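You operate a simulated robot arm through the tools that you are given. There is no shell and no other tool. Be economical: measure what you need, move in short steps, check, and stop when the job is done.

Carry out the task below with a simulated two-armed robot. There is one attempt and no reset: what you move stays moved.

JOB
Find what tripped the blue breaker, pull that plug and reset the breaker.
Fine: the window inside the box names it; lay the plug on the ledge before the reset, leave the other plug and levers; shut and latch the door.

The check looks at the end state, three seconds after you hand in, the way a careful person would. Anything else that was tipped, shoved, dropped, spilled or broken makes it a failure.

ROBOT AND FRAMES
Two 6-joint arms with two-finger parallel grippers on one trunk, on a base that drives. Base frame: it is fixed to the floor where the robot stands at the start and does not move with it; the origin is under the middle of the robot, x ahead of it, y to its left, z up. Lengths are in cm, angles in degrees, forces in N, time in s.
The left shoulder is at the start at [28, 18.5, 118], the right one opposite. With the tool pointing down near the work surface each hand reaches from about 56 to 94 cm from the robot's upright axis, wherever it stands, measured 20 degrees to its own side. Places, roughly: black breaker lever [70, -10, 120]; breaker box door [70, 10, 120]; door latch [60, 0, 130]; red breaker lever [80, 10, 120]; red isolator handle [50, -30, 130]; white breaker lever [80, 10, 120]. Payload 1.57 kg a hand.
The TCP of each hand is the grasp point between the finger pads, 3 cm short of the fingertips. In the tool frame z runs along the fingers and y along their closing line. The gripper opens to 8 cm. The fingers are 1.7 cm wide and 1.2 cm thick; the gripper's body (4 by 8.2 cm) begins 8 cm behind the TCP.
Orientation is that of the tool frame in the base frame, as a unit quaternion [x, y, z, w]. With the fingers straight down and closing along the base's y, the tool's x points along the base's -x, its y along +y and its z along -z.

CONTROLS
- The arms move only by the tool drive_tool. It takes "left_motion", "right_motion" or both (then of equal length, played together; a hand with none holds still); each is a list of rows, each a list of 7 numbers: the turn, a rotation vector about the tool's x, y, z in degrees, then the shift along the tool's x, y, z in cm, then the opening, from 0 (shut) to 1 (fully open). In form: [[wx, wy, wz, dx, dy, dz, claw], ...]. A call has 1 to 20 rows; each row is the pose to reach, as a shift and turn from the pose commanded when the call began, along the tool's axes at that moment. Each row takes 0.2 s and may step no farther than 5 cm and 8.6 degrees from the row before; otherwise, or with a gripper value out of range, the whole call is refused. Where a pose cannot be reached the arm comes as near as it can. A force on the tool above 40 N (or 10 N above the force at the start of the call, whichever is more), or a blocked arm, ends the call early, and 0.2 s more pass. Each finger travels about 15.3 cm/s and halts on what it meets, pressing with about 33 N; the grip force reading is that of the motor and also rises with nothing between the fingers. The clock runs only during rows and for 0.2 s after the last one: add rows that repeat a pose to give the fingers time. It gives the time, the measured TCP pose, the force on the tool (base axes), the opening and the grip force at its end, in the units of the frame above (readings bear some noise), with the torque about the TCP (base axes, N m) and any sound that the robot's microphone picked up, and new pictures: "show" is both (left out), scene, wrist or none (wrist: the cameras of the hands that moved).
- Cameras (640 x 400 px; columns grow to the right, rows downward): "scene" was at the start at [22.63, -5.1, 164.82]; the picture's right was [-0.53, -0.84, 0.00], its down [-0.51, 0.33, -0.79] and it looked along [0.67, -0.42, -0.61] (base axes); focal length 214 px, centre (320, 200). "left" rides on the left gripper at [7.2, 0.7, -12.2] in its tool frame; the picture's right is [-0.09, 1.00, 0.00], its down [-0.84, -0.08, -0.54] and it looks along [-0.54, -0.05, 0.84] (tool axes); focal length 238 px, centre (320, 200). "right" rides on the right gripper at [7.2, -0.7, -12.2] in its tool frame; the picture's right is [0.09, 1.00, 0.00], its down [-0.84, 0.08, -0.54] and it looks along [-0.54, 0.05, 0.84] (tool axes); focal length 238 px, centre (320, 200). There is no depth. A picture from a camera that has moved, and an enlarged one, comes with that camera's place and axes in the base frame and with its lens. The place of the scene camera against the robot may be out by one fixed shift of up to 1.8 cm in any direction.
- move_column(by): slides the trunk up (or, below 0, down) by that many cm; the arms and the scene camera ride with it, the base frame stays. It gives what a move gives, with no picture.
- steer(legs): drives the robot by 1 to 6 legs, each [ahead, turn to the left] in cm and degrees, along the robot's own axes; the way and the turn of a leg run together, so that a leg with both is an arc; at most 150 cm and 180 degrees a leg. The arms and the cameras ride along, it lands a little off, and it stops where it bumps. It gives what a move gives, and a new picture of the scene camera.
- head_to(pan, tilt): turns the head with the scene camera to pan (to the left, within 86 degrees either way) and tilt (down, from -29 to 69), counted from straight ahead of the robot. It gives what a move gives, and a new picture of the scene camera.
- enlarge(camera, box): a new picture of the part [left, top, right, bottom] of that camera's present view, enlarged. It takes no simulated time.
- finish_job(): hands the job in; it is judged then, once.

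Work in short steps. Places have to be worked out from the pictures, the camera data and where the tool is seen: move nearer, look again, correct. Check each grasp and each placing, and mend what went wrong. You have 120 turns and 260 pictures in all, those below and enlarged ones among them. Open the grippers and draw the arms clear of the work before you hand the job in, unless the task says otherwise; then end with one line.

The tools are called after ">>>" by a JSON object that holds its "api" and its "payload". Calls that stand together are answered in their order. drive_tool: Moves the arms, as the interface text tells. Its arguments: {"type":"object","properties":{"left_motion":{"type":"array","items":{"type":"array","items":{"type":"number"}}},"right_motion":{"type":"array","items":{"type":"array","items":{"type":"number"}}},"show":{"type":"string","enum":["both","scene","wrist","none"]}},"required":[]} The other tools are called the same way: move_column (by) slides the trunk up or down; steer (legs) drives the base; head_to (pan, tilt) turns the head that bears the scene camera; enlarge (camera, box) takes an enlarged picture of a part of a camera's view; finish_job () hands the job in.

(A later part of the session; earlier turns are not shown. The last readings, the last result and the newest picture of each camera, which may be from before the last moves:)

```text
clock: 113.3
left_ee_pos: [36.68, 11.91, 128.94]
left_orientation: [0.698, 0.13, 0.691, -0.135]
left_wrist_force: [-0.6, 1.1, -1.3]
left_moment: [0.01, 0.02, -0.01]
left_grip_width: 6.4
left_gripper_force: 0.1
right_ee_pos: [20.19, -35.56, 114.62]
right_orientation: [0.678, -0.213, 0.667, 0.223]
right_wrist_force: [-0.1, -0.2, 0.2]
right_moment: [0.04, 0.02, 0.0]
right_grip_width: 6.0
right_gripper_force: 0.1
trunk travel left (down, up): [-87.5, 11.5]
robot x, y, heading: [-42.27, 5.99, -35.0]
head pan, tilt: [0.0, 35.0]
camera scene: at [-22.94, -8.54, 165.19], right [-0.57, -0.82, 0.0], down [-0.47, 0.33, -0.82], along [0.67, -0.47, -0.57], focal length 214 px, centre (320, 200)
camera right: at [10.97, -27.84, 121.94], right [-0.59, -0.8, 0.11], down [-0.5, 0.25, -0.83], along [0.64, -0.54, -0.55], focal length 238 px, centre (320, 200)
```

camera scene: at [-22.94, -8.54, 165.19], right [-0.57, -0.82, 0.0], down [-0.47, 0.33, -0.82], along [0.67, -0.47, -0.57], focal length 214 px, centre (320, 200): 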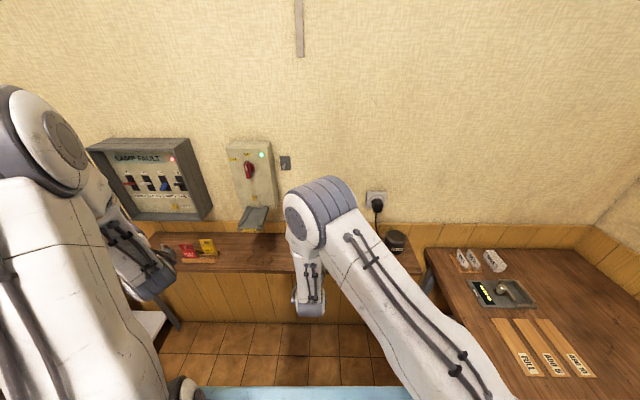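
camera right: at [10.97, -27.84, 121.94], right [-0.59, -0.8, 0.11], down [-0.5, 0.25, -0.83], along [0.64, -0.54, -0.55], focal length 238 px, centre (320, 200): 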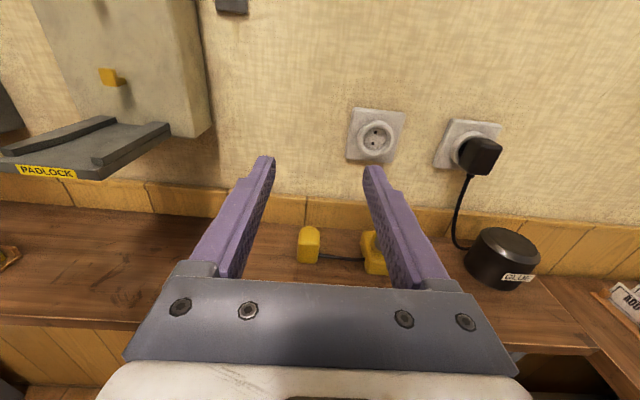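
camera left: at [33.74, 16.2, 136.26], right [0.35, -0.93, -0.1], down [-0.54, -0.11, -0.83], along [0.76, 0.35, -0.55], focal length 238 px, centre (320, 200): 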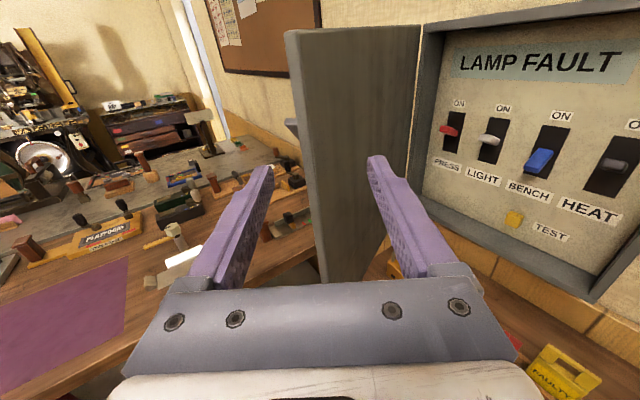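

Plug done. Now raise/retract the right hand and drive back in front of the box, backing first so the hands stay clear of the open door.

>>> {"api": "drive_tool", "payload": {"right_motion": [[0, 0, 0, 4, 0, -2, 0.4], [0, 0, 0, 8, 0, -4, 0.1], [0, 0, 0, 12, 0, -6, 0], [0, 0, 0, 16, 0, -8, 0]], "show": "none"}}

>>> {"api": "steer", "payload": {"legs": [[-19, 0], [0, 90], [50, 0], [0, -90]]}}

```text
clock: 114.3
left_ee_pos: [36.68, 12.02, 128.89]
left_orientation: [0.699, 0.128, 0.691, -0.134]
left_wrist_force: [-0.5, -0.1, -0.4]
left_moment: [0.0, 0.0, 0.02]
left_grip_width: 6.41
left_gripper_force: 0.1
right_ee_pos: [13.97, -30.69, 130.62]
right_orientation: [0.678, -0.213, 0.667, 0.223]
right_wrist_force: [0.7, -1.0, 0.0]
right_moment: [-0.01, -0.03, 0.0]
right_grip_width: 0.0
right_gripper_force: 21.4
trunk travel left (down, up): [-87.5, 11.5]
robot x, y, heading: [-42.75, 6.09, -34.9]
head pan, tilt: [0.0, 35.0]
```

```text
clock: 126.0
left_ee_pos: [50.04, 63.64, 129.0]
left_orientation: [0.699, 0.128, 0.691, -0.133]
left_wrist_force: [-0.2, -0.1, -0.2]
left_moment: [-0.02, 0.01, -0.02]
left_grip_width: 6.38
left_gripper_force: 0.0
right_ee_pos: [27.31, 20.9, 130.71]
right_orientation: [0.676, -0.215, 0.668, 0.223]
right_wrist_force: [-1.0, 0.0, 0.2]
right_moment: [0.03, 0.0, -0.03]
right_grip_width: 0.0
right_gripper_force: 21.3
trunk travel left (down, up): [-87.5, 11.5]
robot x, y, heading: [-29.11, 58.06, -34.8]
head pan, tilt: [0.0, 35.0]
camera scene: at [-9.66, 43.22, 165.19], right [-0.57, -0.82, 0.0], down [-0.47, 0.33, -0.82], along [0.67, -0.47, -0.57], focal length 214 px, centre (320, 200)
```

scene: 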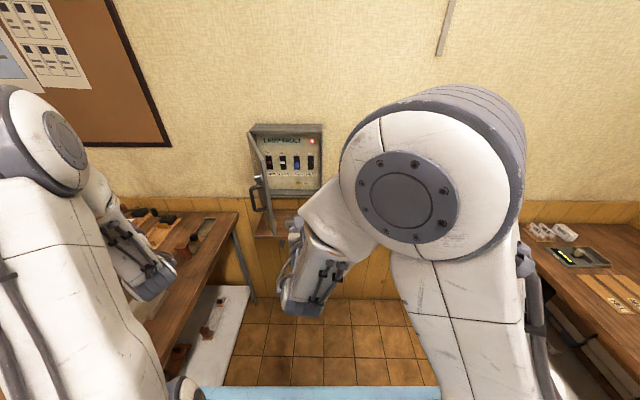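

Drive forward 13 cm, then check with the wrist camera.

>>> {"api": "steer", "payload": {"legs": [[13, -1]]}}

>>> {"api": "drive_tool", "payload": {"right_motion": [[0, 0, 0, -1, -1.5, 3, 0], [0, 0, 0, -2, -3, 6, 0], [0, 0, 0, -3, -4.5, 9, 0], [0, 0, 0, -3, -6, 12, 0]], "show": "wrist"}}

```text
clock: 127.3
left_ee_pos: [60.83, 54.6, 129.04]
left_orientation: [0.7, 0.122, 0.692, -0.128]
left_wrist_force: [0.4, -0.6, 0.7]
left_moment: [-0.01, 0.0, -0.01]
left_grip_width: 6.43
left_gripper_force: 0.0
right_ee_pos: [37.37, 12.31, 130.69]
right_orientation: [0.675, -0.221, 0.665, 0.232]
right_wrist_force: [0.1, 0.5, -0.4]
right_moment: [-0.01, 0.03, -0.01]
right_grip_width: 0.0
right_gripper_force: 21.8
trunk travel left (down, up): [-87.5, 11.5]
robot x, y, heading: [-18.64, 50.14, -36.0]
head pan, tilt: [0.0, 35.0]
camera scene: at [0.71, 35.27, 165.2], right [-0.59, -0.81, 0.0], down [-0.46, 0.34, -0.82], along [0.66, -0.48, -0.57], focal length 214 px, centre (320, 200)
```

scene: 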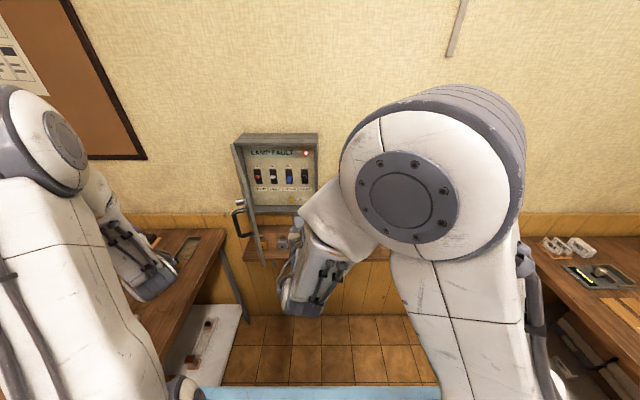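

```text
clock: 128.3
left_ee_pos: [60.75, 54.59, 128.88]
left_orientation: [0.7, 0.122, 0.692, -0.128]
left_wrist_force: [0.1, 0.3, 0.3]
left_moment: [0.0, -0.03, -0.04]
left_grip_width: 6.4
left_gripper_force: 0.0
right_ee_pos: [50.43, 9.65, 127.43]
right_orientation: [0.675, -0.221, 0.665, 0.23]
right_wrist_force: [-0.2, -0.2, -0.1]
right_moment: [-0.02, 0.0, -0.03]
right_grip_width: 0.01
right_gripper_force: 21.4
trunk travel left (down, up): [-87.5, 11.5]
robot x, y, heading: [-18.71, 50.29, -36.2]
head pan, tilt: [0.0, 35.0]
camera right: at [41.37, 17.67, 134.63], right [-0.6, -0.79, 0.11], down [-0.49, 0.26, -0.83], along [0.63, -0.55, -0.55], focal length 238 px, centre (320, 200)
```

right: 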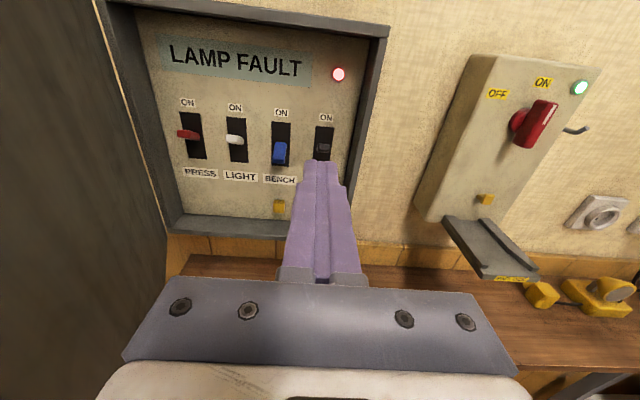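

Good view of the levers. Zoom on the blue one.

>>> {"api": "enlarge", "payload": {"camera": "right", "box": [160, 80, 360, 220]}}

```text
2.86 times, centred on (260, 150) of right
camera zoom: at [41.37, 17.67, 134.63], right [-0.6, -0.79, 0.11], down [-0.49, 0.26, -0.83], along [0.63, -0.55, -0.55], focal length 681 px, centre (491, 343)
```

zoom: 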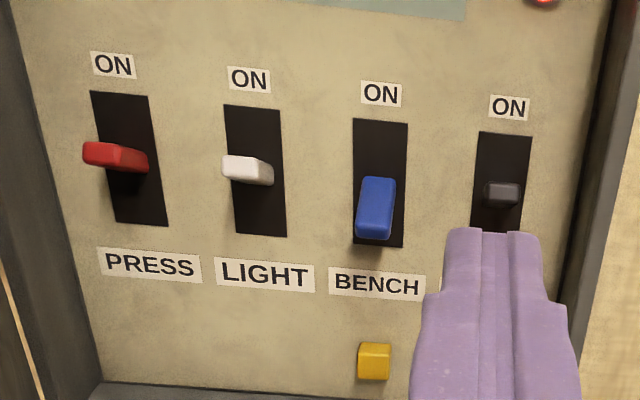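

Blue slot spans z≈118–124.5 at l≈42.3; the lever hangs down. Bring the closed right fingertips below the lever, then check.

>>> {"api": "drive_tool", "payload": {"right_motion": [[0, 0, 0, -3, -1.3, 0, 0], [0, 0, 0, -6, -2.6, 1, 0], [0, 0, 0, -9, -3.9, 3, 0], [0, 0, 0, -11.6, -5, 6, 0], [0, 0, 0, -11.6, -5, 10, 0], [0, 0, 0, -11.6, -5, 13, 0], [0, 0, 0, -11.6, -5, 13, 0]], "show": "wrist"}}

>>> {"api": "enlarge", "payload": {"camera": "right", "box": [220, 20, 420, 180]}}

```text
clock: 129.9
left_ee_pos: [60.84, 54.5, 128.94]
left_orientation: [0.7, 0.122, 0.692, -0.127]
left_wrist_force: [0.5, -0.9, -0.7]
left_moment: [0.0, -0.02, -0.02]
left_grip_width: 6.39
left_gripper_force: 0.0
right_ee_pos: [63.6, 5.88, 115.62]
right_orientation: [0.675, -0.22, 0.665, 0.23]
right_wrist_force: [0.5, 0.0, 0.9]
right_moment: [-0.01, -0.02, -0.02]
right_grip_width: 0.01
right_gripper_force: 21.4
trunk travel left (down, up): [-87.5, 11.5]
robot x, y, heading: [-18.57, 49.94, -36.1]
head pan, tilt: [0.0, 35.0]
camera right: at [54.54, 13.81, 122.89], right [-0.6, -0.79, 0.11], down [-0.49, 0.26, -0.83], along [0.63, -0.55, -0.55], focal length 238 px, centre (320, 200)
```

right: 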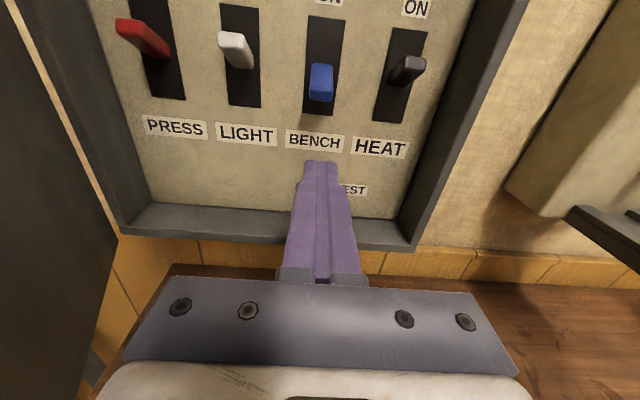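

```text
2.50 times, centred on (320, 100) of right
camera zoom: at [54.54, 13.81, 122.89], right [-0.6, -0.79, 0.11], down [-0.49, 0.26, -0.83], along [0.63, -0.55, -0.55], focal length 596 px, centre (320, 450)
```

zoom: 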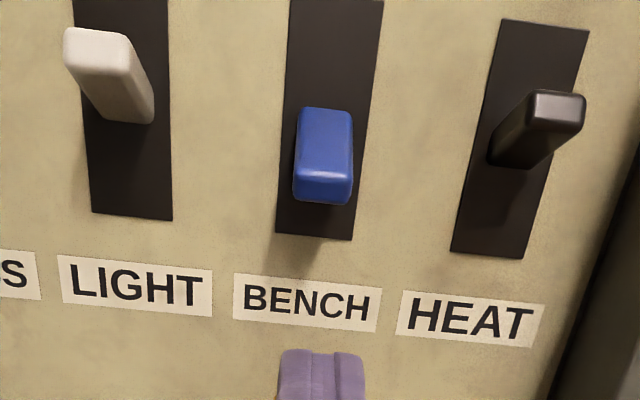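

Lever tip triangulates to f≈55.4, l≈42.3, z≈119. Move fingertips in beneath it (5 cm forward), then push up slowly.

>>> {"api": "drive_tool", "payload": {"right_motion": [[0, 0, 0, 0, -0.1, 2.5, 0], [0, 0, 0, 0, -0.2, 5, 0], [0, 0, 0, 1, -0.2, 5, 0], [0, 0, 0, 2, -0.2, 5, 0], [0, 0, 0, 3, -0.2, 5, 0], [0, 0, 0, 4, -0.2, 5, 0], [0, 0, 0, 5, -0.2, 5, 0], [0, 0, 0, 6, -0.2, 5, 0]], "show": "wrist"}}

>>> {"api": "enlarge", "payload": {"camera": "right", "box": [220, 60, 420, 220]}}

```text
clock: 131.7
left_ee_pos: [60.68, 54.56, 128.81]
left_orientation: [0.7, 0.121, 0.692, -0.127]
left_wrist_force: [-0.1, -0.6, -0.4]
left_moment: [-0.01, -0.03, 0.04]
left_grip_width: 6.39
left_gripper_force: 0.0
right_ee_pos: [67.7, 3.15, 120.76]
right_orientation: [0.679, -0.221, 0.661, 0.23]
right_wrist_force: [-3.7, 1.9, -17.2]
right_moment: [0.31, 0.36, 0.03]
right_grip_width: 0.0
right_gripper_force: 21.0
trunk travel left (down, up): [-87.5, 11.5]
robot x, y, heading: [-18.43, 50.45, -36.3]
head pan, tilt: [0.0, 35.0]
camera right: at [58.74, 10.98, 128.26], right [-0.6, -0.79, 0.11], down [-0.5, 0.26, -0.82], along [0.62, -0.55, -0.56], focal length 238 px, centre (320, 200)
```

right: 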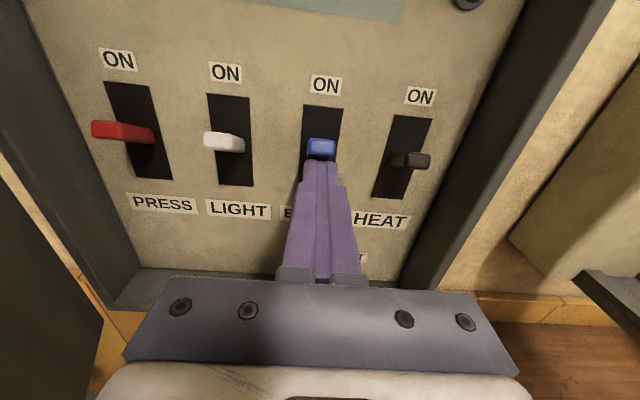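

```text
2.50 times, centred on (320, 140) of right
camera zoom: at [58.74, 10.98, 128.26], right [-0.6, -0.79, 0.11], down [-0.5, 0.26, -0.82], along [0.62, -0.55, -0.56], focal length 596 px, centre (320, 350)
```

zoom: 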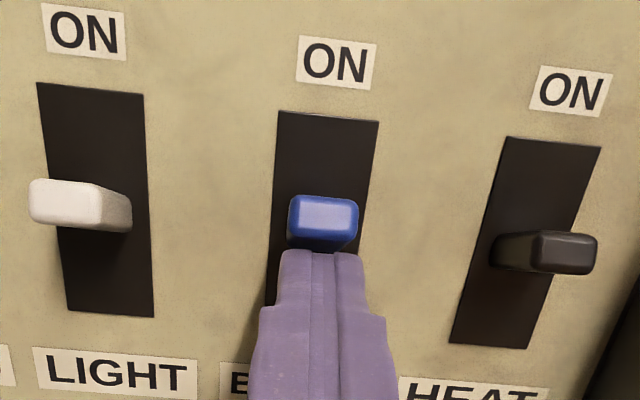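

The lever has risen to about the others' angle, with 17 N resistance. Push another 1.2 cm.

>>> {"api": "drive_tool", "payload": {"right_motion": [[0, 0, 0, 0.6, 0, 0, 0], [0, 0, 0, 1.2, 0, 0, 0], [0, 0, 0, 1.8, 0, 0, 0]], "show": "wrist"}}

>>> {"api": "enlarge", "payload": {"camera": "right", "box": [220, 60, 420, 220]}}

```text
clock: 132.3
left_ee_pos: [60.74, 54.58, 129.1]
left_orientation: [0.7, 0.121, 0.692, -0.128]
left_wrist_force: [0.5, 0.4, -0.7]
left_moment: [-0.02, 0.0, 0.02]
left_grip_width: 6.4
left_gripper_force: 0.0
right_ee_pos: [67.48, 3.14, 121.0]
right_orientation: [0.688, -0.22, 0.653, 0.229]
right_wrist_force: [-3.5, 1.9, -4.6]
right_moment: [0.08, 0.07, -0.06]
right_grip_width: 0.03
right_gripper_force: 20.8
trunk travel left (down, up): [-87.5, 11.5]
robot x, y, heading: [-18.37, 50.13, -35.7]
head pan, tilt: [0.0, 35.0]
stopped in row 3 (right hand): the force on the tool passed its limit at 42 N (the readings are from after the stop); the commanded pose is now the measured one
camera right: at [58.67, 11.02, 128.66], right [-0.59, -0.8, 0.12], down [-0.52, 0.27, -0.81], along [0.61, -0.54, -0.57], focal length 238 px, centre (320, 200)
```

right: 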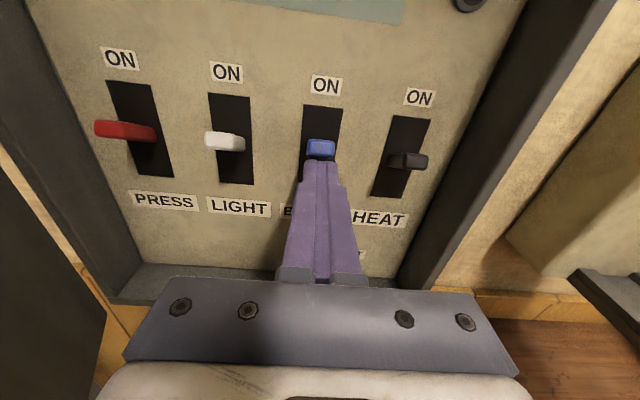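

```text
2.50 times, centred on (320, 140) of right
camera zoom: at [58.67, 11.02, 128.66], right [-0.59, -0.8, 0.12], down [-0.52, 0.27, -0.81], along [0.61, -0.54, -0.57], focal length 596 px, centre (320, 350)
```

zoom: 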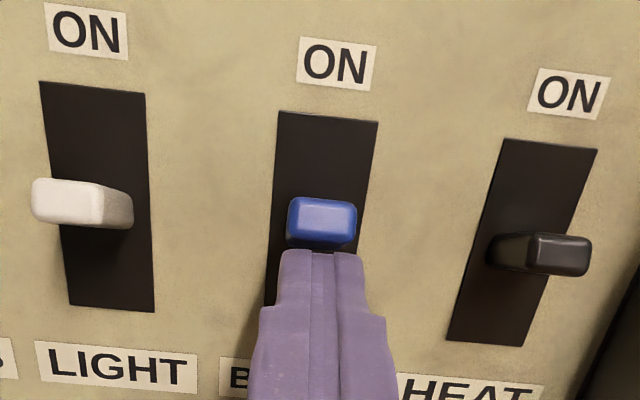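

The lever hit a stop. Withdraw and check whether it stays and whether the fault lamp is out.

>>> {"api": "drive_tool", "payload": {"right_motion": [[0, 0, 0, -0.4, 0, 0, 0], [0, 0, 0, -0.4, 0, -3, 0], [0, 0, 0, -0.4, 0, -7, 0], [0, 0, 0, -0.4, 0, -11, 0]], "show": "wrist"}}

>>> {"api": "enlarge", "payload": {"camera": "right", "box": [160, 20, 420, 200]}}

```text
clock: 133.3
left_ee_pos: [60.8, 54.58, 128.85]
left_orientation: [0.7, 0.122, 0.692, -0.128]
left_wrist_force: [-0.1, -0.6, 0.0]
left_moment: [0.01, 0.02, -0.04]
left_grip_width: 6.39
left_gripper_force: 0.0
right_ee_pos: [58.73, 9.8, 121.11]
right_orientation: [0.686, -0.22, 0.655, 0.229]
right_wrist_force: [0.9, 0.7, 0.5]
right_moment: [0.02, 0.01, 0.0]
right_grip_width: 0.0
right_gripper_force: 21.0
trunk travel left (down, up): [-87.5, 11.5]
robot x, y, heading: [-18.59, 50.38, -36.2]
head pan, tilt: [0.0, 35.0]
camera right: at [49.88, 17.63, 128.71], right [-0.59, -0.8, 0.12], down [-0.52, 0.27, -0.81], along [0.62, -0.55, -0.57], focal length 238 px, centre (320, 200)
```

right: 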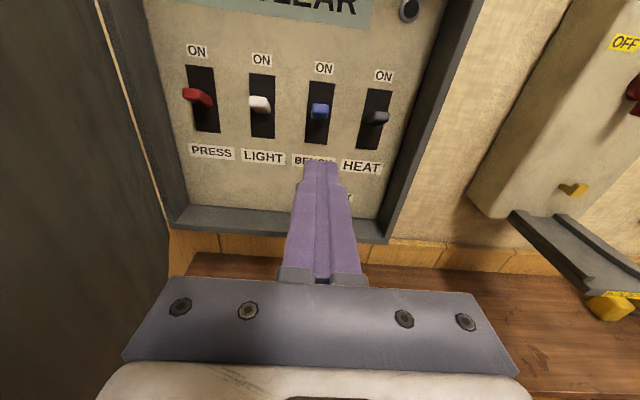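

```text
2.22 times, centred on (290, 110) of right
camera zoom: at [49.88, 17.63, 128.71], right [-0.59, -0.8, 0.12], down [-0.52, 0.27, -0.81], along [0.62, -0.55, -0.57], focal length 530 px, centre (387, 400)
```

zoom: 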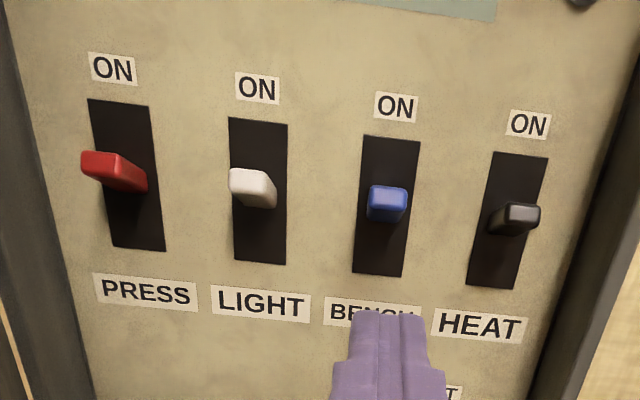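

The window now reads CLEAR, the red lamp is off, and the blue lever matches the others. Now withdraw the right hand, raise it, and move the left arm further aside before closing the door.

>>> {"api": "drive_tool", "payload": {"left_motion": [[2, 0, 0, 0, -2.5, 1.9, 0.8], [4, 0, 0, 0, -5, 3.9, 0.8], [6, 0, 0, 0, -7.5, 5.8, 0.8], [8, 0, 0, 0, -10, 7.8, 0.8], [10, 0, 0, 0, -12.5, 9.7, 0.8], [12, 0, 0, 0, -12.5, 9.7, 0.8], [12, 0, 0, 0, -12.5, 9.7, 0.8], [12, 0, 0, 0, -12.5, 9.7, 0.8]], "right_motion": [[0, 0, 0, 0, 0, -4.5, 0], [0, 0, 0, 0, 0, -9, 0], [0, 0, 0, 0, 1, -13.5, 0], [0, 0, 0, 2, 2, -18, 0], [0, 0, 0, 5, 3, -21.5, 0], [0, 0, 0, 8.5, 4, -25, 0], [0, 0, 0, 12.5, 4, -28, 0], [0, 0, 0, 12.5, 4, -28, 0]]}}

```text
refused: row 4 steps farther than a row can; nothing moved
```

>>> {"api": "drive_tool", "payload": {"left_motion": [[2, 0, 0, 0, -2.5, 1.9, 0.8], [4, 0, 0, 0, -5, 3.9, 0.8], [6, 0, 0, 0, -7.5, 5.8, 0.8], [8, 0, 0, 0, -10, 7.8, 0.8], [10, 0, 0, 0, -12.5, 9.7, 0.8], [12, 0, 0, 0, -12.5, 9.7, 0.8], [12, 0, 0, 0, -12.5, 9.7, 0.8], [12, 0, 0, 0, -12.5, 9.7, 0.8]], "right_motion": [[0, 0, 0, 0, 0, -4, 0], [0, 0, 0, 0, 0, -8.5, 0], [0, 0, 0, 0, 1, -12.5, 0], [0, 0, 0, 2, 2, -16.5, 0], [0, 0, 0, 5, 3, -20, 0], [0, 0, 0, 8, 4, -23.5, 0], [0, 0, 0, 11, 4, -27, 0], [0, 0, 0, 12.5, 4, -28, 0]]}}

```text
clock: 135.1
left_ee_pos: [65.45, 69.74, 129.05]
left_orientation: [0.683, 0.193, 0.676, -0.2]
left_wrist_force: [0.4, 0.2, 1.0]
left_moment: [0.0, -0.02, -0.03]
left_grip_width: 6.39
left_gripper_force: 0.0
left hand out of reach, approached as far as the arm can: row 5
right_ee_pos: [34.63, 23.47, 134.65]
right_orientation: [0.686, -0.22, 0.655, 0.229]
right_wrist_force: [-0.8, 0.6, -1.1]
right_moment: [0.02, 0.0, 0.03]
right_grip_width: 0.0
right_gripper_force: 21.5
trunk travel left (down, up): [-87.5, 11.5]
robot x, y, heading: [-18.6, 50.6, -36.0]
head pan, tilt: [0.0, 35.0]
camera scene: at [0.72, 35.25, 165.2], right [-0.59, -0.81, 0.0], down [-0.46, 0.34, -0.82], along [0.66, -0.48, -0.57], focal length 214 px, centre (320, 200)
camera right: at [25.79, 31.27, 142.51], right [-0.59, -0.79, 0.12], down [-0.52, 0.27, -0.81], along [0.61, -0.55, -0.57], focal length 238 px, centre (320, 200)
camera left: at [55.59, 62.58, 136.28], right [0.53, -0.84, -0.1], down [-0.51, -0.22, -0.83], along [0.68, 0.49, -0.55], focal length 238 px, centre (320, 200)
```

scene: 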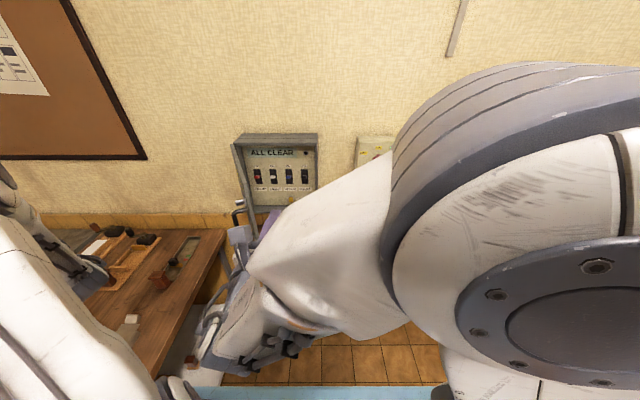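
right: 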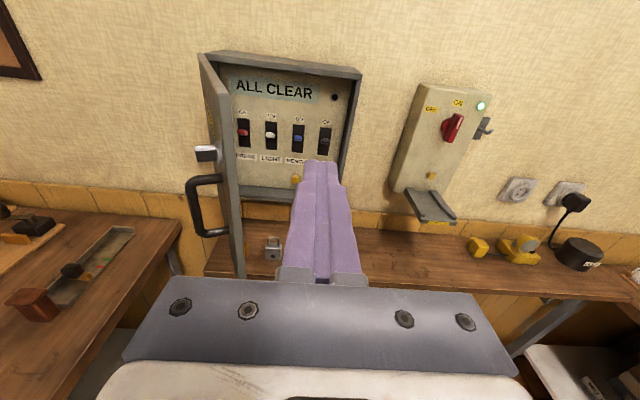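
left: 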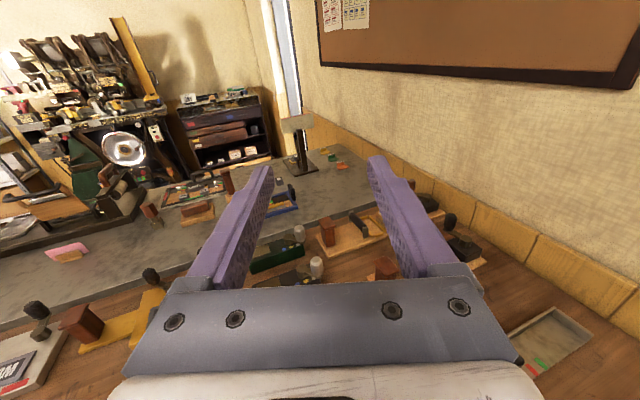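

Display reads "ALL CLEAR"; plug still upright on the ledge. Move the right fist left of the open door (above knob height) so it can push the outer face.

>>> {"api": "drive_tool", "payload": {"right_motion": [[0, 0, 0, 0, -4.4, 0, 0], [0, 0, 0, 0, -8.8, 0, 0], [0, 0, 0, 0, -13.2, 0, 0], [0, 0, 0, 0, -17.7, 0, 0], [0, 0, 0, 0, -17.7, 4, 0], [0, 0, 0, 0, -17.7, 8, 0], [0, 0, 0, 0, -17.7, 11, 0]]}}

```text
clock: 136.7
left_ee_pos: [65.51, 69.7, 128.94]
left_orientation: [0.683, 0.193, 0.676, -0.2]
left_wrist_force: [-0.6, -0.4, 0.3]
left_moment: [-0.01, 0.02, 0.04]
left_grip_width: 6.39
left_gripper_force: 0.1
right_ee_pos: [53.99, 30.88, 133.88]
right_orientation: [0.686, -0.22, 0.654, 0.23]
right_wrist_force: [-0.1, 0.1, 0.4]
right_moment: [0.03, 0.01, 0.02]
right_grip_width: 0.02
right_gripper_force: 21.3
trunk travel left (down, up): [-87.5, 11.5]
robot x, y, heading: [-18.61, 50.11, -36.3]
head pan, tilt: [0.0, 35.0]
camera scene: at [0.74, 35.25, 165.19], right [-0.59, -0.81, 0.0], down [-0.46, 0.34, -0.82], along [0.66, -0.48, -0.57], focal length 214 px, centre (320, 200)
camera right: at [45.22, 38.77, 141.49], right [-0.59, -0.8, 0.12], down [-0.52, 0.26, -0.81], along [0.62, -0.54, -0.57], focal length 238 px, centre (320, 200)
```

scene: 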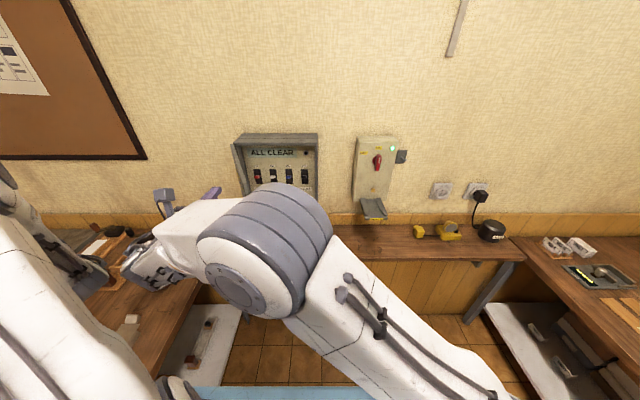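
right: 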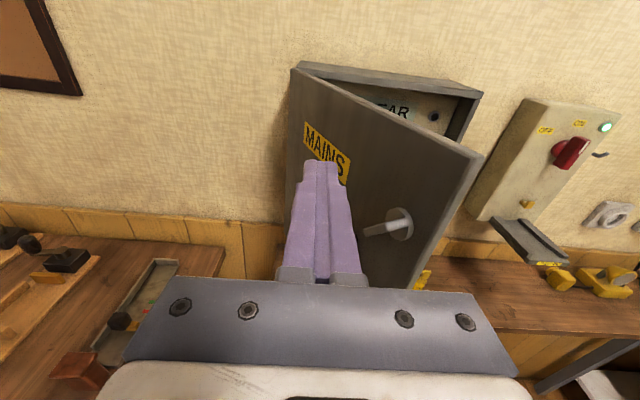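

The fist is at the outer side of the door. Sweep it right/forward along the closing arc.

>>> {"api": "drive_tool", "payload": {"right_motion": [[0, 0, 0, 0.3, 2.5, 2, 0], [0, 0, 0, 0.6, 5.3, 4.2, 0], [0, 0, 0, 0.7, 6.5, 5, 0], [0, 0, 0, 0.7, 7.5, 5.6, 0], [0, 0, 0, 0.7, 9, 6.4, 0], [0, 0, 0, 0.7, 10.6, 7.6, 0], [0, 0, 0, 0.8, 12, 9, 0], [0, 0, 0, 0.8, 13.4, 10.4, 0], [0, 0, 0, 0.8, 14.5, 12, 0], [0, 0, 0, 0.9, 15.5, 13.5, 0], [0, 0, 0, 0.9, 16.4, 15.2, 0], [0, 0, 0, 1, 17.2, 17, 0], [0, 0, 0, 1, 17.7, 18.8, 0], [0, 0, 0, 1, 18.2, 20.7, 0]]}}

```text
clock: 139.7
left_ee_pos: [65.48, 69.78, 128.96]
left_orientation: [0.683, 0.194, 0.675, -0.201]
left_wrist_force: [0.1, 0.2, 0.0]
left_moment: [0.01, -0.01, 0.0]
left_grip_width: 6.39
left_gripper_force: 0.0
right_ee_pos: [59.75, 3.89, 134.55]
right_orientation: [0.686, -0.219, 0.655, 0.229]
right_wrist_force: [0.5, 0.5, -0.2]
right_moment: [0.01, 0.0, 0.0]
right_grip_width: 0.04
right_gripper_force: 22.0
trunk travel left (down, up): [-87.5, 11.5]
robot x, y, heading: [-19.01, 50.49, -35.9]
head pan, tilt: [0.0, 35.0]
camera scene: at [0.74, 35.25, 165.19], right [-0.59, -0.81, 0.0], down [-0.46, 0.34, -0.82], along [0.66, -0.48, -0.57], focal length 214 px, centre (320, 200)
camera right: at [50.88, 11.72, 142.24], right [-0.59, -0.8, 0.12], down [-0.52, 0.27, -0.81], along [0.61, -0.55, -0.57], focal length 238 px, centre (320, 200)
```

scene: 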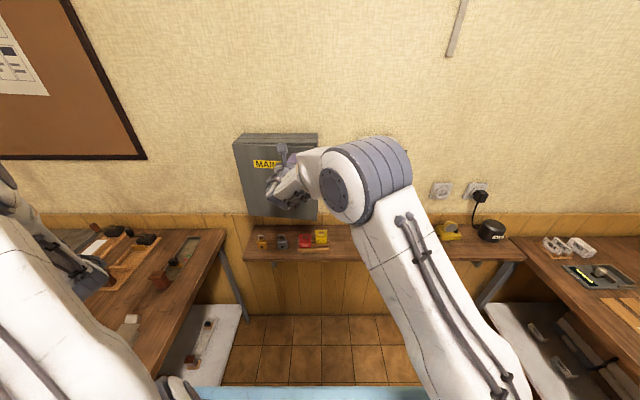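
right: 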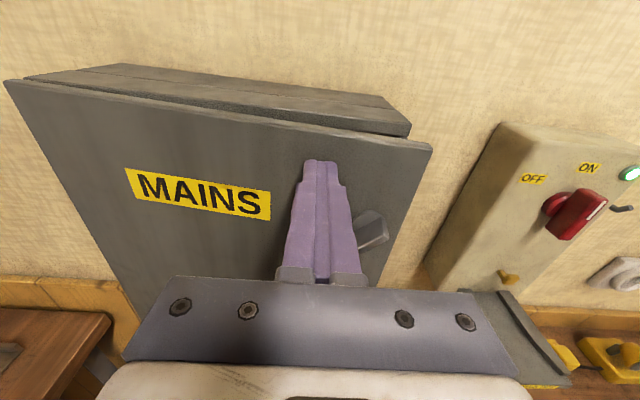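

Almost shut. Push forward another 4 cm until it seats.

>>> {"api": "drive_tool", "payload": {"right_motion": [[0, 0, 0, 0, 0.5, 1.3, 0], [0, 0, 0, 0, 1, 2.6, 0], [0, 0, 0, 0, 1, 3.6, 0], [0, 0, 0, 0, 1, 4.2, 0], [0, 0, 0, 0, 1, 4.6, 0]], "show": "wrist"}}

```text
clock: 140.8
left_ee_pos: [65.34, 69.88, 129.12]
left_orientation: [0.682, 0.194, 0.676, -0.199]
left_wrist_force: [0.3, -0.4, 0.6]
left_moment: [0.0, 0.02, 0.01]
left_grip_width: 6.39
left_gripper_force: 0.1
right_ee_pos: [61.98, 0.97, 134.44]
right_orientation: [0.688, -0.219, 0.653, 0.229]
right_wrist_force: [-27.5, 12.3, 2.8]
right_moment: [-0.17, -0.2, -0.06]
right_grip_width: 0.0
right_gripper_force: 21.4
trunk travel left (down, up): [-87.5, 11.5]
robot x, y, heading: [-18.66, 50.71, -36.3]
head pan, tilt: [0.0, 35.0]
stopped in row 5 (right hand): the force on the tool passed its limit at 50 N (the readings are from after the stop); the commanded pose is now the measured one
camera right: at [53.09, 8.82, 142.12], right [-0.59, -0.8, 0.12], down [-0.52, 0.27, -0.81], along [0.61, -0.54, -0.57], focal length 238 px, centre (320, 200)
```

right: 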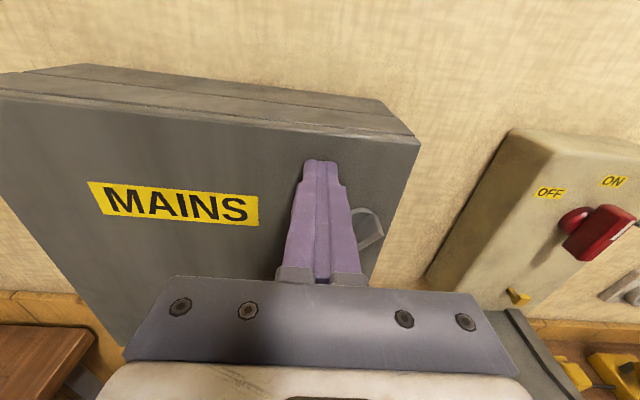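

Door is seated. Back off and roll the hand +90° for gripping the horizontal knob wing.

>>> {"api": "drive_tool", "payload": {"right_motion": [[0, 0, 0, 0, 0, -3, 0], [0, 0, 0, 0, 0, -7, 0], [0, 0, 7.5, -0.5, 0.8, -10, 0.3], [0, 0, 15, -1, 1.6, -10, 0.5], [0, 0, 22.5, -1.5, 2.4, -10, 0.6], [0, 0, 30, -2, 3.2, -10, 0.6], [0, 0, 37.5, -2.5, 3.8, -10, 0.6], [0, 0, 45, -3, 4, -10, 0.6], [0, 0, 52.5, -3.5, 4, -10, 0.6], [0, 0, 60, -4, 4, -10, 0.6], [0, 0, 67.5, -4.2, 4, -10, 0.6], [0, 0, 75, -4.4, 4, -10, 0.6], [0, 0, 82.5, -4.4, 4, -10, 0.6], [0, 0, 90, -4.4, 4, -10, 0.6]], "show": "wrist"}}

```text
clock: 143.8
left_ee_pos: [65.55, 69.73, 128.89]
left_orientation: [0.683, 0.194, 0.676, -0.2]
left_wrist_force: [0.0, 0.6, 0.7]
left_moment: [0.0, 0.0, 0.0]
left_grip_width: 6.37
left_gripper_force: 0.1
right_ee_pos: [51.57, 3.6, 130.25]
right_orientation: [-0.33, 0.642, -0.623, 0.301]
right_wrist_force: [0.5, 0.1, 0.9]
right_moment: [0.03, 0.01, 0.01]
right_grip_width: 4.82
right_gripper_force: 0.0
trunk travel left (down, up): [-87.5, 11.5]
robot x, y, heading: [-18.77, 50.06, -36.4]
head pan, tilt: [0.0, 35.0]
camera right: at [37.68, 5.22, 131.73], right [-0.1, -0.07, -0.99], down [0.07, 0.99, -0.07], along [0.99, -0.07, -0.1], focal length 238 px, centre (320, 200)
```

right: 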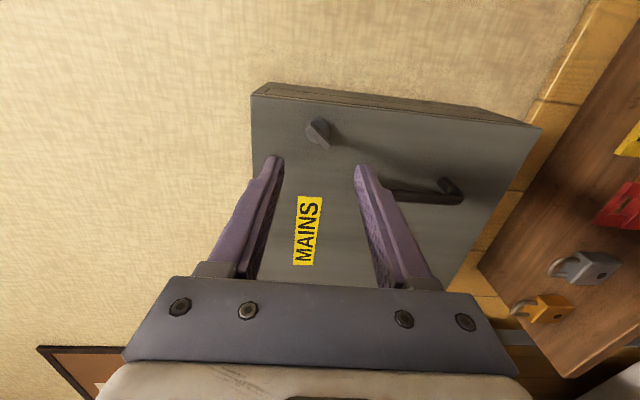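

Zoom on the knob to see its angle.

>>> {"api": "enlarge", "payload": {"camera": "right", "box": [260, 90, 380, 165]}}

```text
5.33 times, centred on (320, 128) of right
camera zoom: at [37.68, 5.22, 131.73], right [-0.1, -0.07, -0.99], down [0.07, 0.99, -0.07], along [0.99, -0.07, -0.1], focal length 1271 px, centre (320, 587)
```

zoom: 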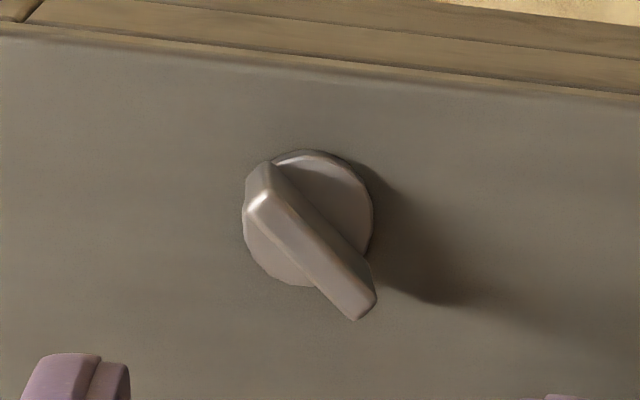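

The knob is at about 50° (part turned back). Rotate the hand −39° to align and approach.

>>> {"api": "drive_tool", "payload": {"right_motion": [[0.5, 0, -7.7, 0, 0, 1, 0.6], [1, 0, -15.4, -0.1, 0, 2, 0.6], [1.6, 0, -23.2, -0.1, 0, 3, 0.6], [2.2, 0, -31, -0.2, -0.1, 4, 0.6], [2.7, 0, -38.6, -0.2, -0.1, 5, 0.6], [2.7, 0, -38.6, -0.2, -0.1, 5, 0.6]], "show": "none"}}

>>> {"api": "enlarge", "payload": {"camera": "right", "box": [230, 90, 390, 190]}}

```text
clock: 145.2
left_ee_pos: [65.52, 69.76, 128.98]
left_orientation: [0.683, 0.194, 0.675, -0.201]
left_wrist_force: [-0.1, -1.5, 0.3]
left_moment: [0.02, 0.03, 0.03]
left_grip_width: 6.38
left_gripper_force: 0.1
right_ee_pos: [55.79, 0.81, 130.22]
right_orientation: [0.518, -0.48, 0.702, -0.085]
right_wrist_force: [-0.3, -0.4, 1.1]
right_moment: [0.01, 0.01, 0.03]
right_grip_width: 4.8
right_gripper_force: 0.0
trunk travel left (down, up): [-87.5, 11.5]
robot x, y, heading: [-19.02, 50.4, -36.0]
head pan, tilt: [0.0, 35.0]
```

```text
4.00 times, centred on (310, 140) of right
camera zoom: at [43.05, 3.95, 135.4], right [-0.42, -0.58, -0.7], down [-0.09, 0.79, -0.6], along [0.9, -0.19, -0.39], focal length 953 px, centre (360, 440)
```

zoom: 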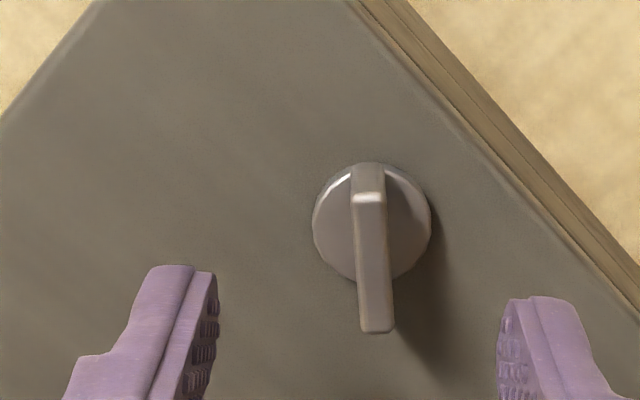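

Well aligned. Advance 4 cm and grip the wing.

>>> {"api": "drive_tool", "payload": {"right_motion": [[0, 0, 0, 0, 0.2, 2, 0.6], [0, 0, 0, 0, 0.2, 4.1, 0.6], [0, 0, 0, 0, 0.2, 4.1, 0.3], [0, 0, 0, 0, 0.2, 4.1, 0], [0, 0, 0, 0, 0.2, 4.1, 0]], "show": "none"}}

```text
clock: 146.4
left_ee_pos: [65.53, 69.74, 128.95]
left_orientation: [0.683, 0.194, 0.676, -0.2]
left_wrist_force: [0.4, 0.3, -0.4]
left_moment: [-0.01, -0.01, 0.02]
left_grip_width: 6.39
left_gripper_force: 0.1
right_ee_pos: [58.96, -1.72, 130.03]
right_orientation: [0.518, -0.482, 0.702, -0.084]
right_wrist_force: [-1.8, -0.5, -0.3]
right_moment: [-0.14, -0.14, -0.05]
right_grip_width: 0.69
right_gripper_force: 26.4
trunk travel left (down, up): [-87.5, 11.5]
robot x, y, heading: [-18.97, 50.01, -36.0]
head pan, tilt: [0.0, 35.0]
```

Gripped (0.69 cm). Turn counter-clockwise 50° back to vertical.

>>> {"api": "drive_tool", "payload": {"right_motion": [[0, 0, -7, 0, 0, 0, 0], [0, 0, -14, 0, 0, 0, 0], [0, 0, -21, 0, 0, 0, 0], [0, 0, -28, 0, 0, 0, 0], [0, 0, -35, 0, 0, 0, 0], [0, 0, -42, 0, 0, 0, 0], [0, 0, -48, 0, 0, 0, 0], [0, 0, -53, 0, 0, 0, 0], [0, 0, -53, 0, 0, 0, 0]], "show": "wrist"}}

```text
clock: 148.4
left_ee_pos: [65.55, 69.86, 129.0]
left_orientation: [0.683, 0.193, 0.675, -0.2]
left_wrist_force: [0.0, 0.3, -0.7]
left_moment: [-0.02, -0.02, 0.01]
left_grip_width: 6.4
left_gripper_force: 0.0
right_ee_pos: [59.01, -1.63, 130.0]
right_orientation: [0.679, -0.199, 0.665, 0.237]
right_wrist_force: [-3.4, 3.8, -5.8]
right_moment: [0.45, -0.23, 0.31]
right_grip_width: 0.73
right_gripper_force: 26.9
trunk travel left (down, up): [-87.5, 11.5]
robot x, y, heading: [-18.57, 50.62, -35.9]
head pan, tilt: [0.0, 35.0]
camera right: at [49.89, 6.37, 137.24], right [-0.58, -0.8, 0.15], down [-0.51, 0.22, -0.83], along [0.63, -0.56, -0.54], focal length 238 px, centre (320, 200)
```

right: 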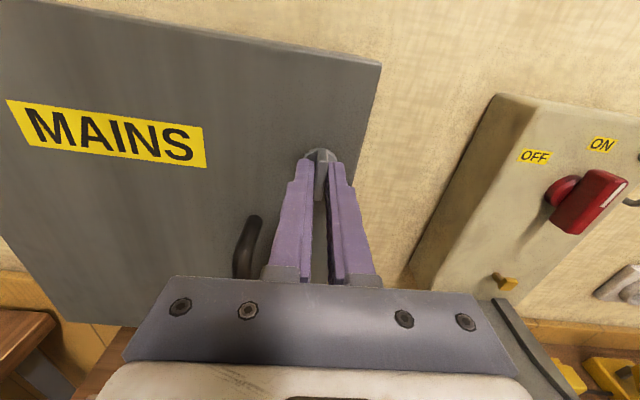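

Knob is vertical with a bit of stop torque. Gently tug 0.6 cm to check it's latched, then relax.

>>> {"api": "drive_tool", "payload": {"right_motion": [[0, 0, 0, 0, 0, -0.3, 0], [0, 0, 0, 0, 0, -0.6, 0], [0, 0, 0, 0, 0, -0.6, 0]], "show": "wrist"}}

```text
clock: 149.2
left_ee_pos: [65.58, 69.72, 128.92]
left_orientation: [0.683, 0.194, 0.675, -0.201]
left_wrist_force: [0.2, 0.0, -0.5]
left_moment: [0.0, 0.02, 0.0]
left_grip_width: 6.39
left_gripper_force: 0.1
right_ee_pos: [58.7, -1.39, 130.07]
right_orientation: [0.679, -0.199, 0.666, 0.237]
right_wrist_force: [12.1, 0.0, -5.6]
right_moment: [0.65, 0.03, -0.34]
right_grip_width: 0.74
right_gripper_force: 26.6
trunk travel left (down, up): [-87.5, 11.5]
robot x, y, heading: [-18.91, 50.45, -36.3]
head pan, tilt: [0.0, 35.0]
camera right: at [49.51, 6.69, 137.23], right [-0.58, -0.8, 0.15], down [-0.51, 0.22, -0.83], along [0.63, -0.56, -0.54], focal length 238 px, centre (320, 200)
```

right: 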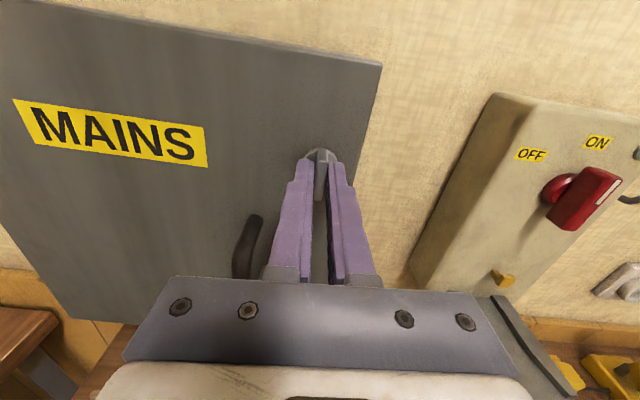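

Push back, release and retract to inspect.

>>> {"api": "drive_tool", "payload": {"right_motion": [[0, 0, 0, 0, 0, 0.6, 0], [0, 0, 0, 0, 0, 0.6, 0.3], [0, 0, 0, 0, 0, 0.6, 0.5], [0, 0, 0, 0, 0, -3, 0.6], [0, 0, 0, 0, 0, -7, 0.6]], "show": "wrist"}}

>>> {"api": "enlarge", "payload": {"camera": "right", "box": [200, 40, 400, 200]}}

```text
clock: 150.4
left_ee_pos: [65.41, 69.69, 129.04]
left_orientation: [0.683, 0.194, 0.675, -0.201]
left_wrist_force: [0.0, 0.4, 0.4]
left_moment: [0.03, 0.02, 0.01]
left_grip_width: 6.42
left_gripper_force: 0.0
right_ee_pos: [52.78, 2.87, 130.07]
right_orientation: [0.678, -0.201, 0.666, 0.237]
right_wrist_force: [0.0, -0.3, 0.3]
right_moment: [0.02, 0.01, 0.04]
right_grip_width: 4.79
right_gripper_force: 0.0
trunk travel left (down, up): [-87.5, 11.5]
robot x, y, heading: [-18.72, 50.74, -35.9]
head pan, tilt: [0.0, 35.0]
camera right: at [43.66, 10.86, 137.25], right [-0.58, -0.8, 0.15], down [-0.51, 0.22, -0.83], along [0.63, -0.56, -0.54], focal length 238 px, centre (320, 200)
```

right: 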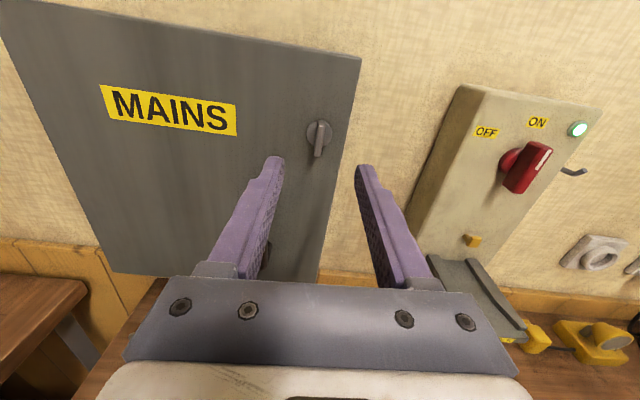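

```text
2.50 times, centred on (300, 120) of right
camera zoom: at [43.66, 10.86, 137.25], right [-0.58, -0.8, 0.15], down [-0.51, 0.22, -0.83], along [0.63, -0.56, -0.54], focal length 596 px, centre (370, 400)
```

zoom: 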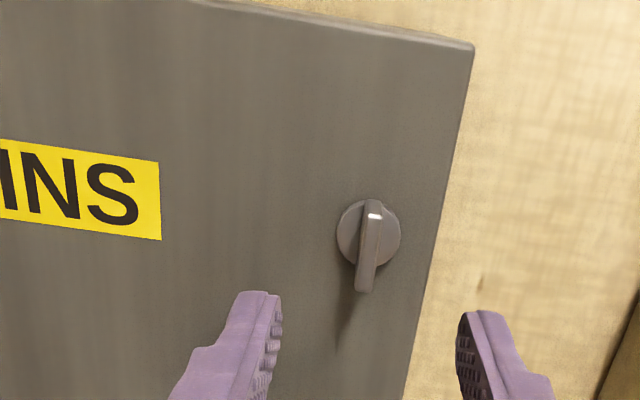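

Knob is vertical as at the start. To confirm the latch, I'll grip the D-handle and tug lightly.

>>> {"api": "drive_tool", "payload": {"right_motion": [[0, 0, 0, -3.6, -1.6, -1, 0.7], [0, 0, 0, -7.2, -3.2, -1, 0.7], [0, 0, 0, -10.8, -4.8, -1, 0.7], [0, 0, 0, -10.8, -4.8, 2, 0.7], [0, 0, 0, -10.8, -4.8, 4, 0.7]], "show": "wrist"}}

```text
clock: 151.6
left_ee_pos: [65.43, 69.75, 128.91]
left_orientation: [0.683, 0.193, 0.676, -0.2]
left_wrist_force: [0.6, -0.5, 0.5]
left_moment: [-0.04, 0.04, 0.0]
left_grip_width: 6.39
left_gripper_force: 0.0
right_ee_pos: [58.58, 3.76, 119.14]
right_orientation: [0.679, -0.199, 0.666, 0.236]
right_wrist_force: [-0.2, 1.0, 0.8]
right_moment: [0.01, -0.02, -0.03]
right_grip_width: 5.6
right_gripper_force: 0.1
trunk travel left (down, up): [-87.5, 11.5]
robot x, y, heading: [-18.88, 50.3, -35.8]
head pan, tilt: [0.0, 35.0]
camera right: at [49.42, 11.8, 126.21], right [-0.58, -0.8, 0.15], down [-0.51, 0.22, -0.83], along [0.63, -0.56, -0.54], focal length 238 px, centre (320, 200)
```

right: 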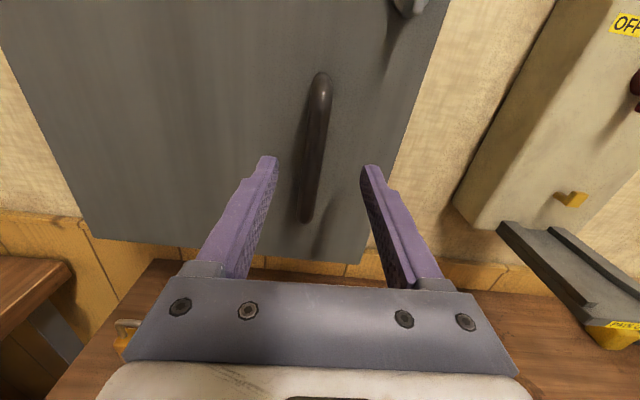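

Handle centred. Advance 3.2 cm, grip, then tug 1.2 cm.

>>> {"api": "drive_tool", "payload": {"right_motion": [[0, 0, 0, 0, 0, 1.6, 0.7], [0, 0, 0, 0, 0, 3.2, 0.7], [0, 0, 0, 0, 0, 3.2, 0.3], [0, 0, 0, 0, 0, 3.2, 0], [0, 0, 0, 0, 0, 3.2, 0]], "show": "none"}}

>>> {"api": "drive_tool", "payload": {"right_motion": [[0, 0, 0, 0, 0, -0.4, 0], [0, 0, 0, 0, 0, -0.8, 0], [0, 0, 0, 0, 0, -1.2, 0], [0, 0, 0, 0, 0, -1.2, 0]], "show": "wrist"}}

```text
clock: 152.8
left_ee_pos: [65.7, 69.86, 128.84]
left_orientation: [0.683, 0.193, 0.676, -0.199]
left_wrist_force: [-0.8, -0.2, -0.5]
left_moment: [0.03, -0.01, -0.03]
left_grip_width: 6.39
left_gripper_force: 0.0
right_ee_pos: [61.51, 2.28, 118.87]
right_orientation: [0.68, -0.196, 0.667, 0.234]
right_wrist_force: [22.1, 19.3, -3.7]
right_moment: [0.65, -0.07, 0.04]
right_grip_width: 1.45
right_gripper_force: 30.8
trunk travel left (down, up): [-87.5, 11.5]
robot x, y, heading: [-18.96, 50.54, -35.8]
head pan, tilt: [0.0, 35.0]
```

```text
clock: 153.2
left_ee_pos: [65.66, 69.71, 128.91]
left_orientation: [0.683, 0.194, 0.675, -0.201]
left_wrist_force: [0.7, 0.9, -0.9]
left_moment: [-0.03, -0.03, -0.02]
left_grip_width: 6.41
left_gripper_force: 0.1
right_ee_pos: [61.12, 2.62, 119.05]
right_orientation: [0.68, -0.196, 0.667, 0.232]
right_wrist_force: [15.4, -0.4, -4.4]
right_moment: [0.41, -0.32, 0.03]
right_grip_width: 1.47
right_gripper_force: 31.0
trunk travel left (down, up): [-87.5, 11.5]
robot x, y, heading: [-18.93, 50.7, -36.0]
head pan, tilt: [0.0, 35.0]
stopped in row 2 (right hand): the force on the tool passed its limit at 44 N (the readings are from after the stop); the commanded pose is now the measured one
camera right: at [51.98, 10.56, 126.18], right [-0.57, -0.81, 0.15], down [-0.52, 0.21, -0.83], along [0.64, -0.55, -0.54], focal length 238 px, centre (320, 200)
```

right: 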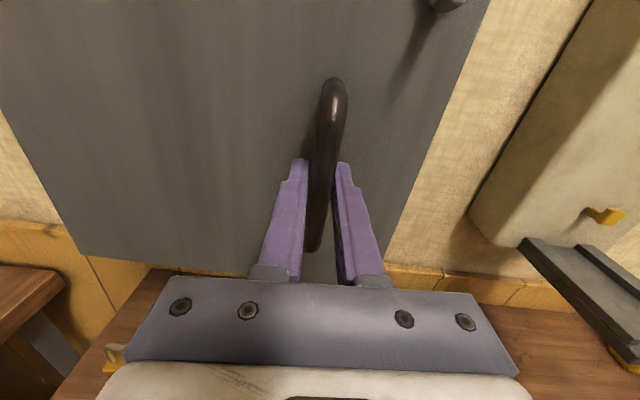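

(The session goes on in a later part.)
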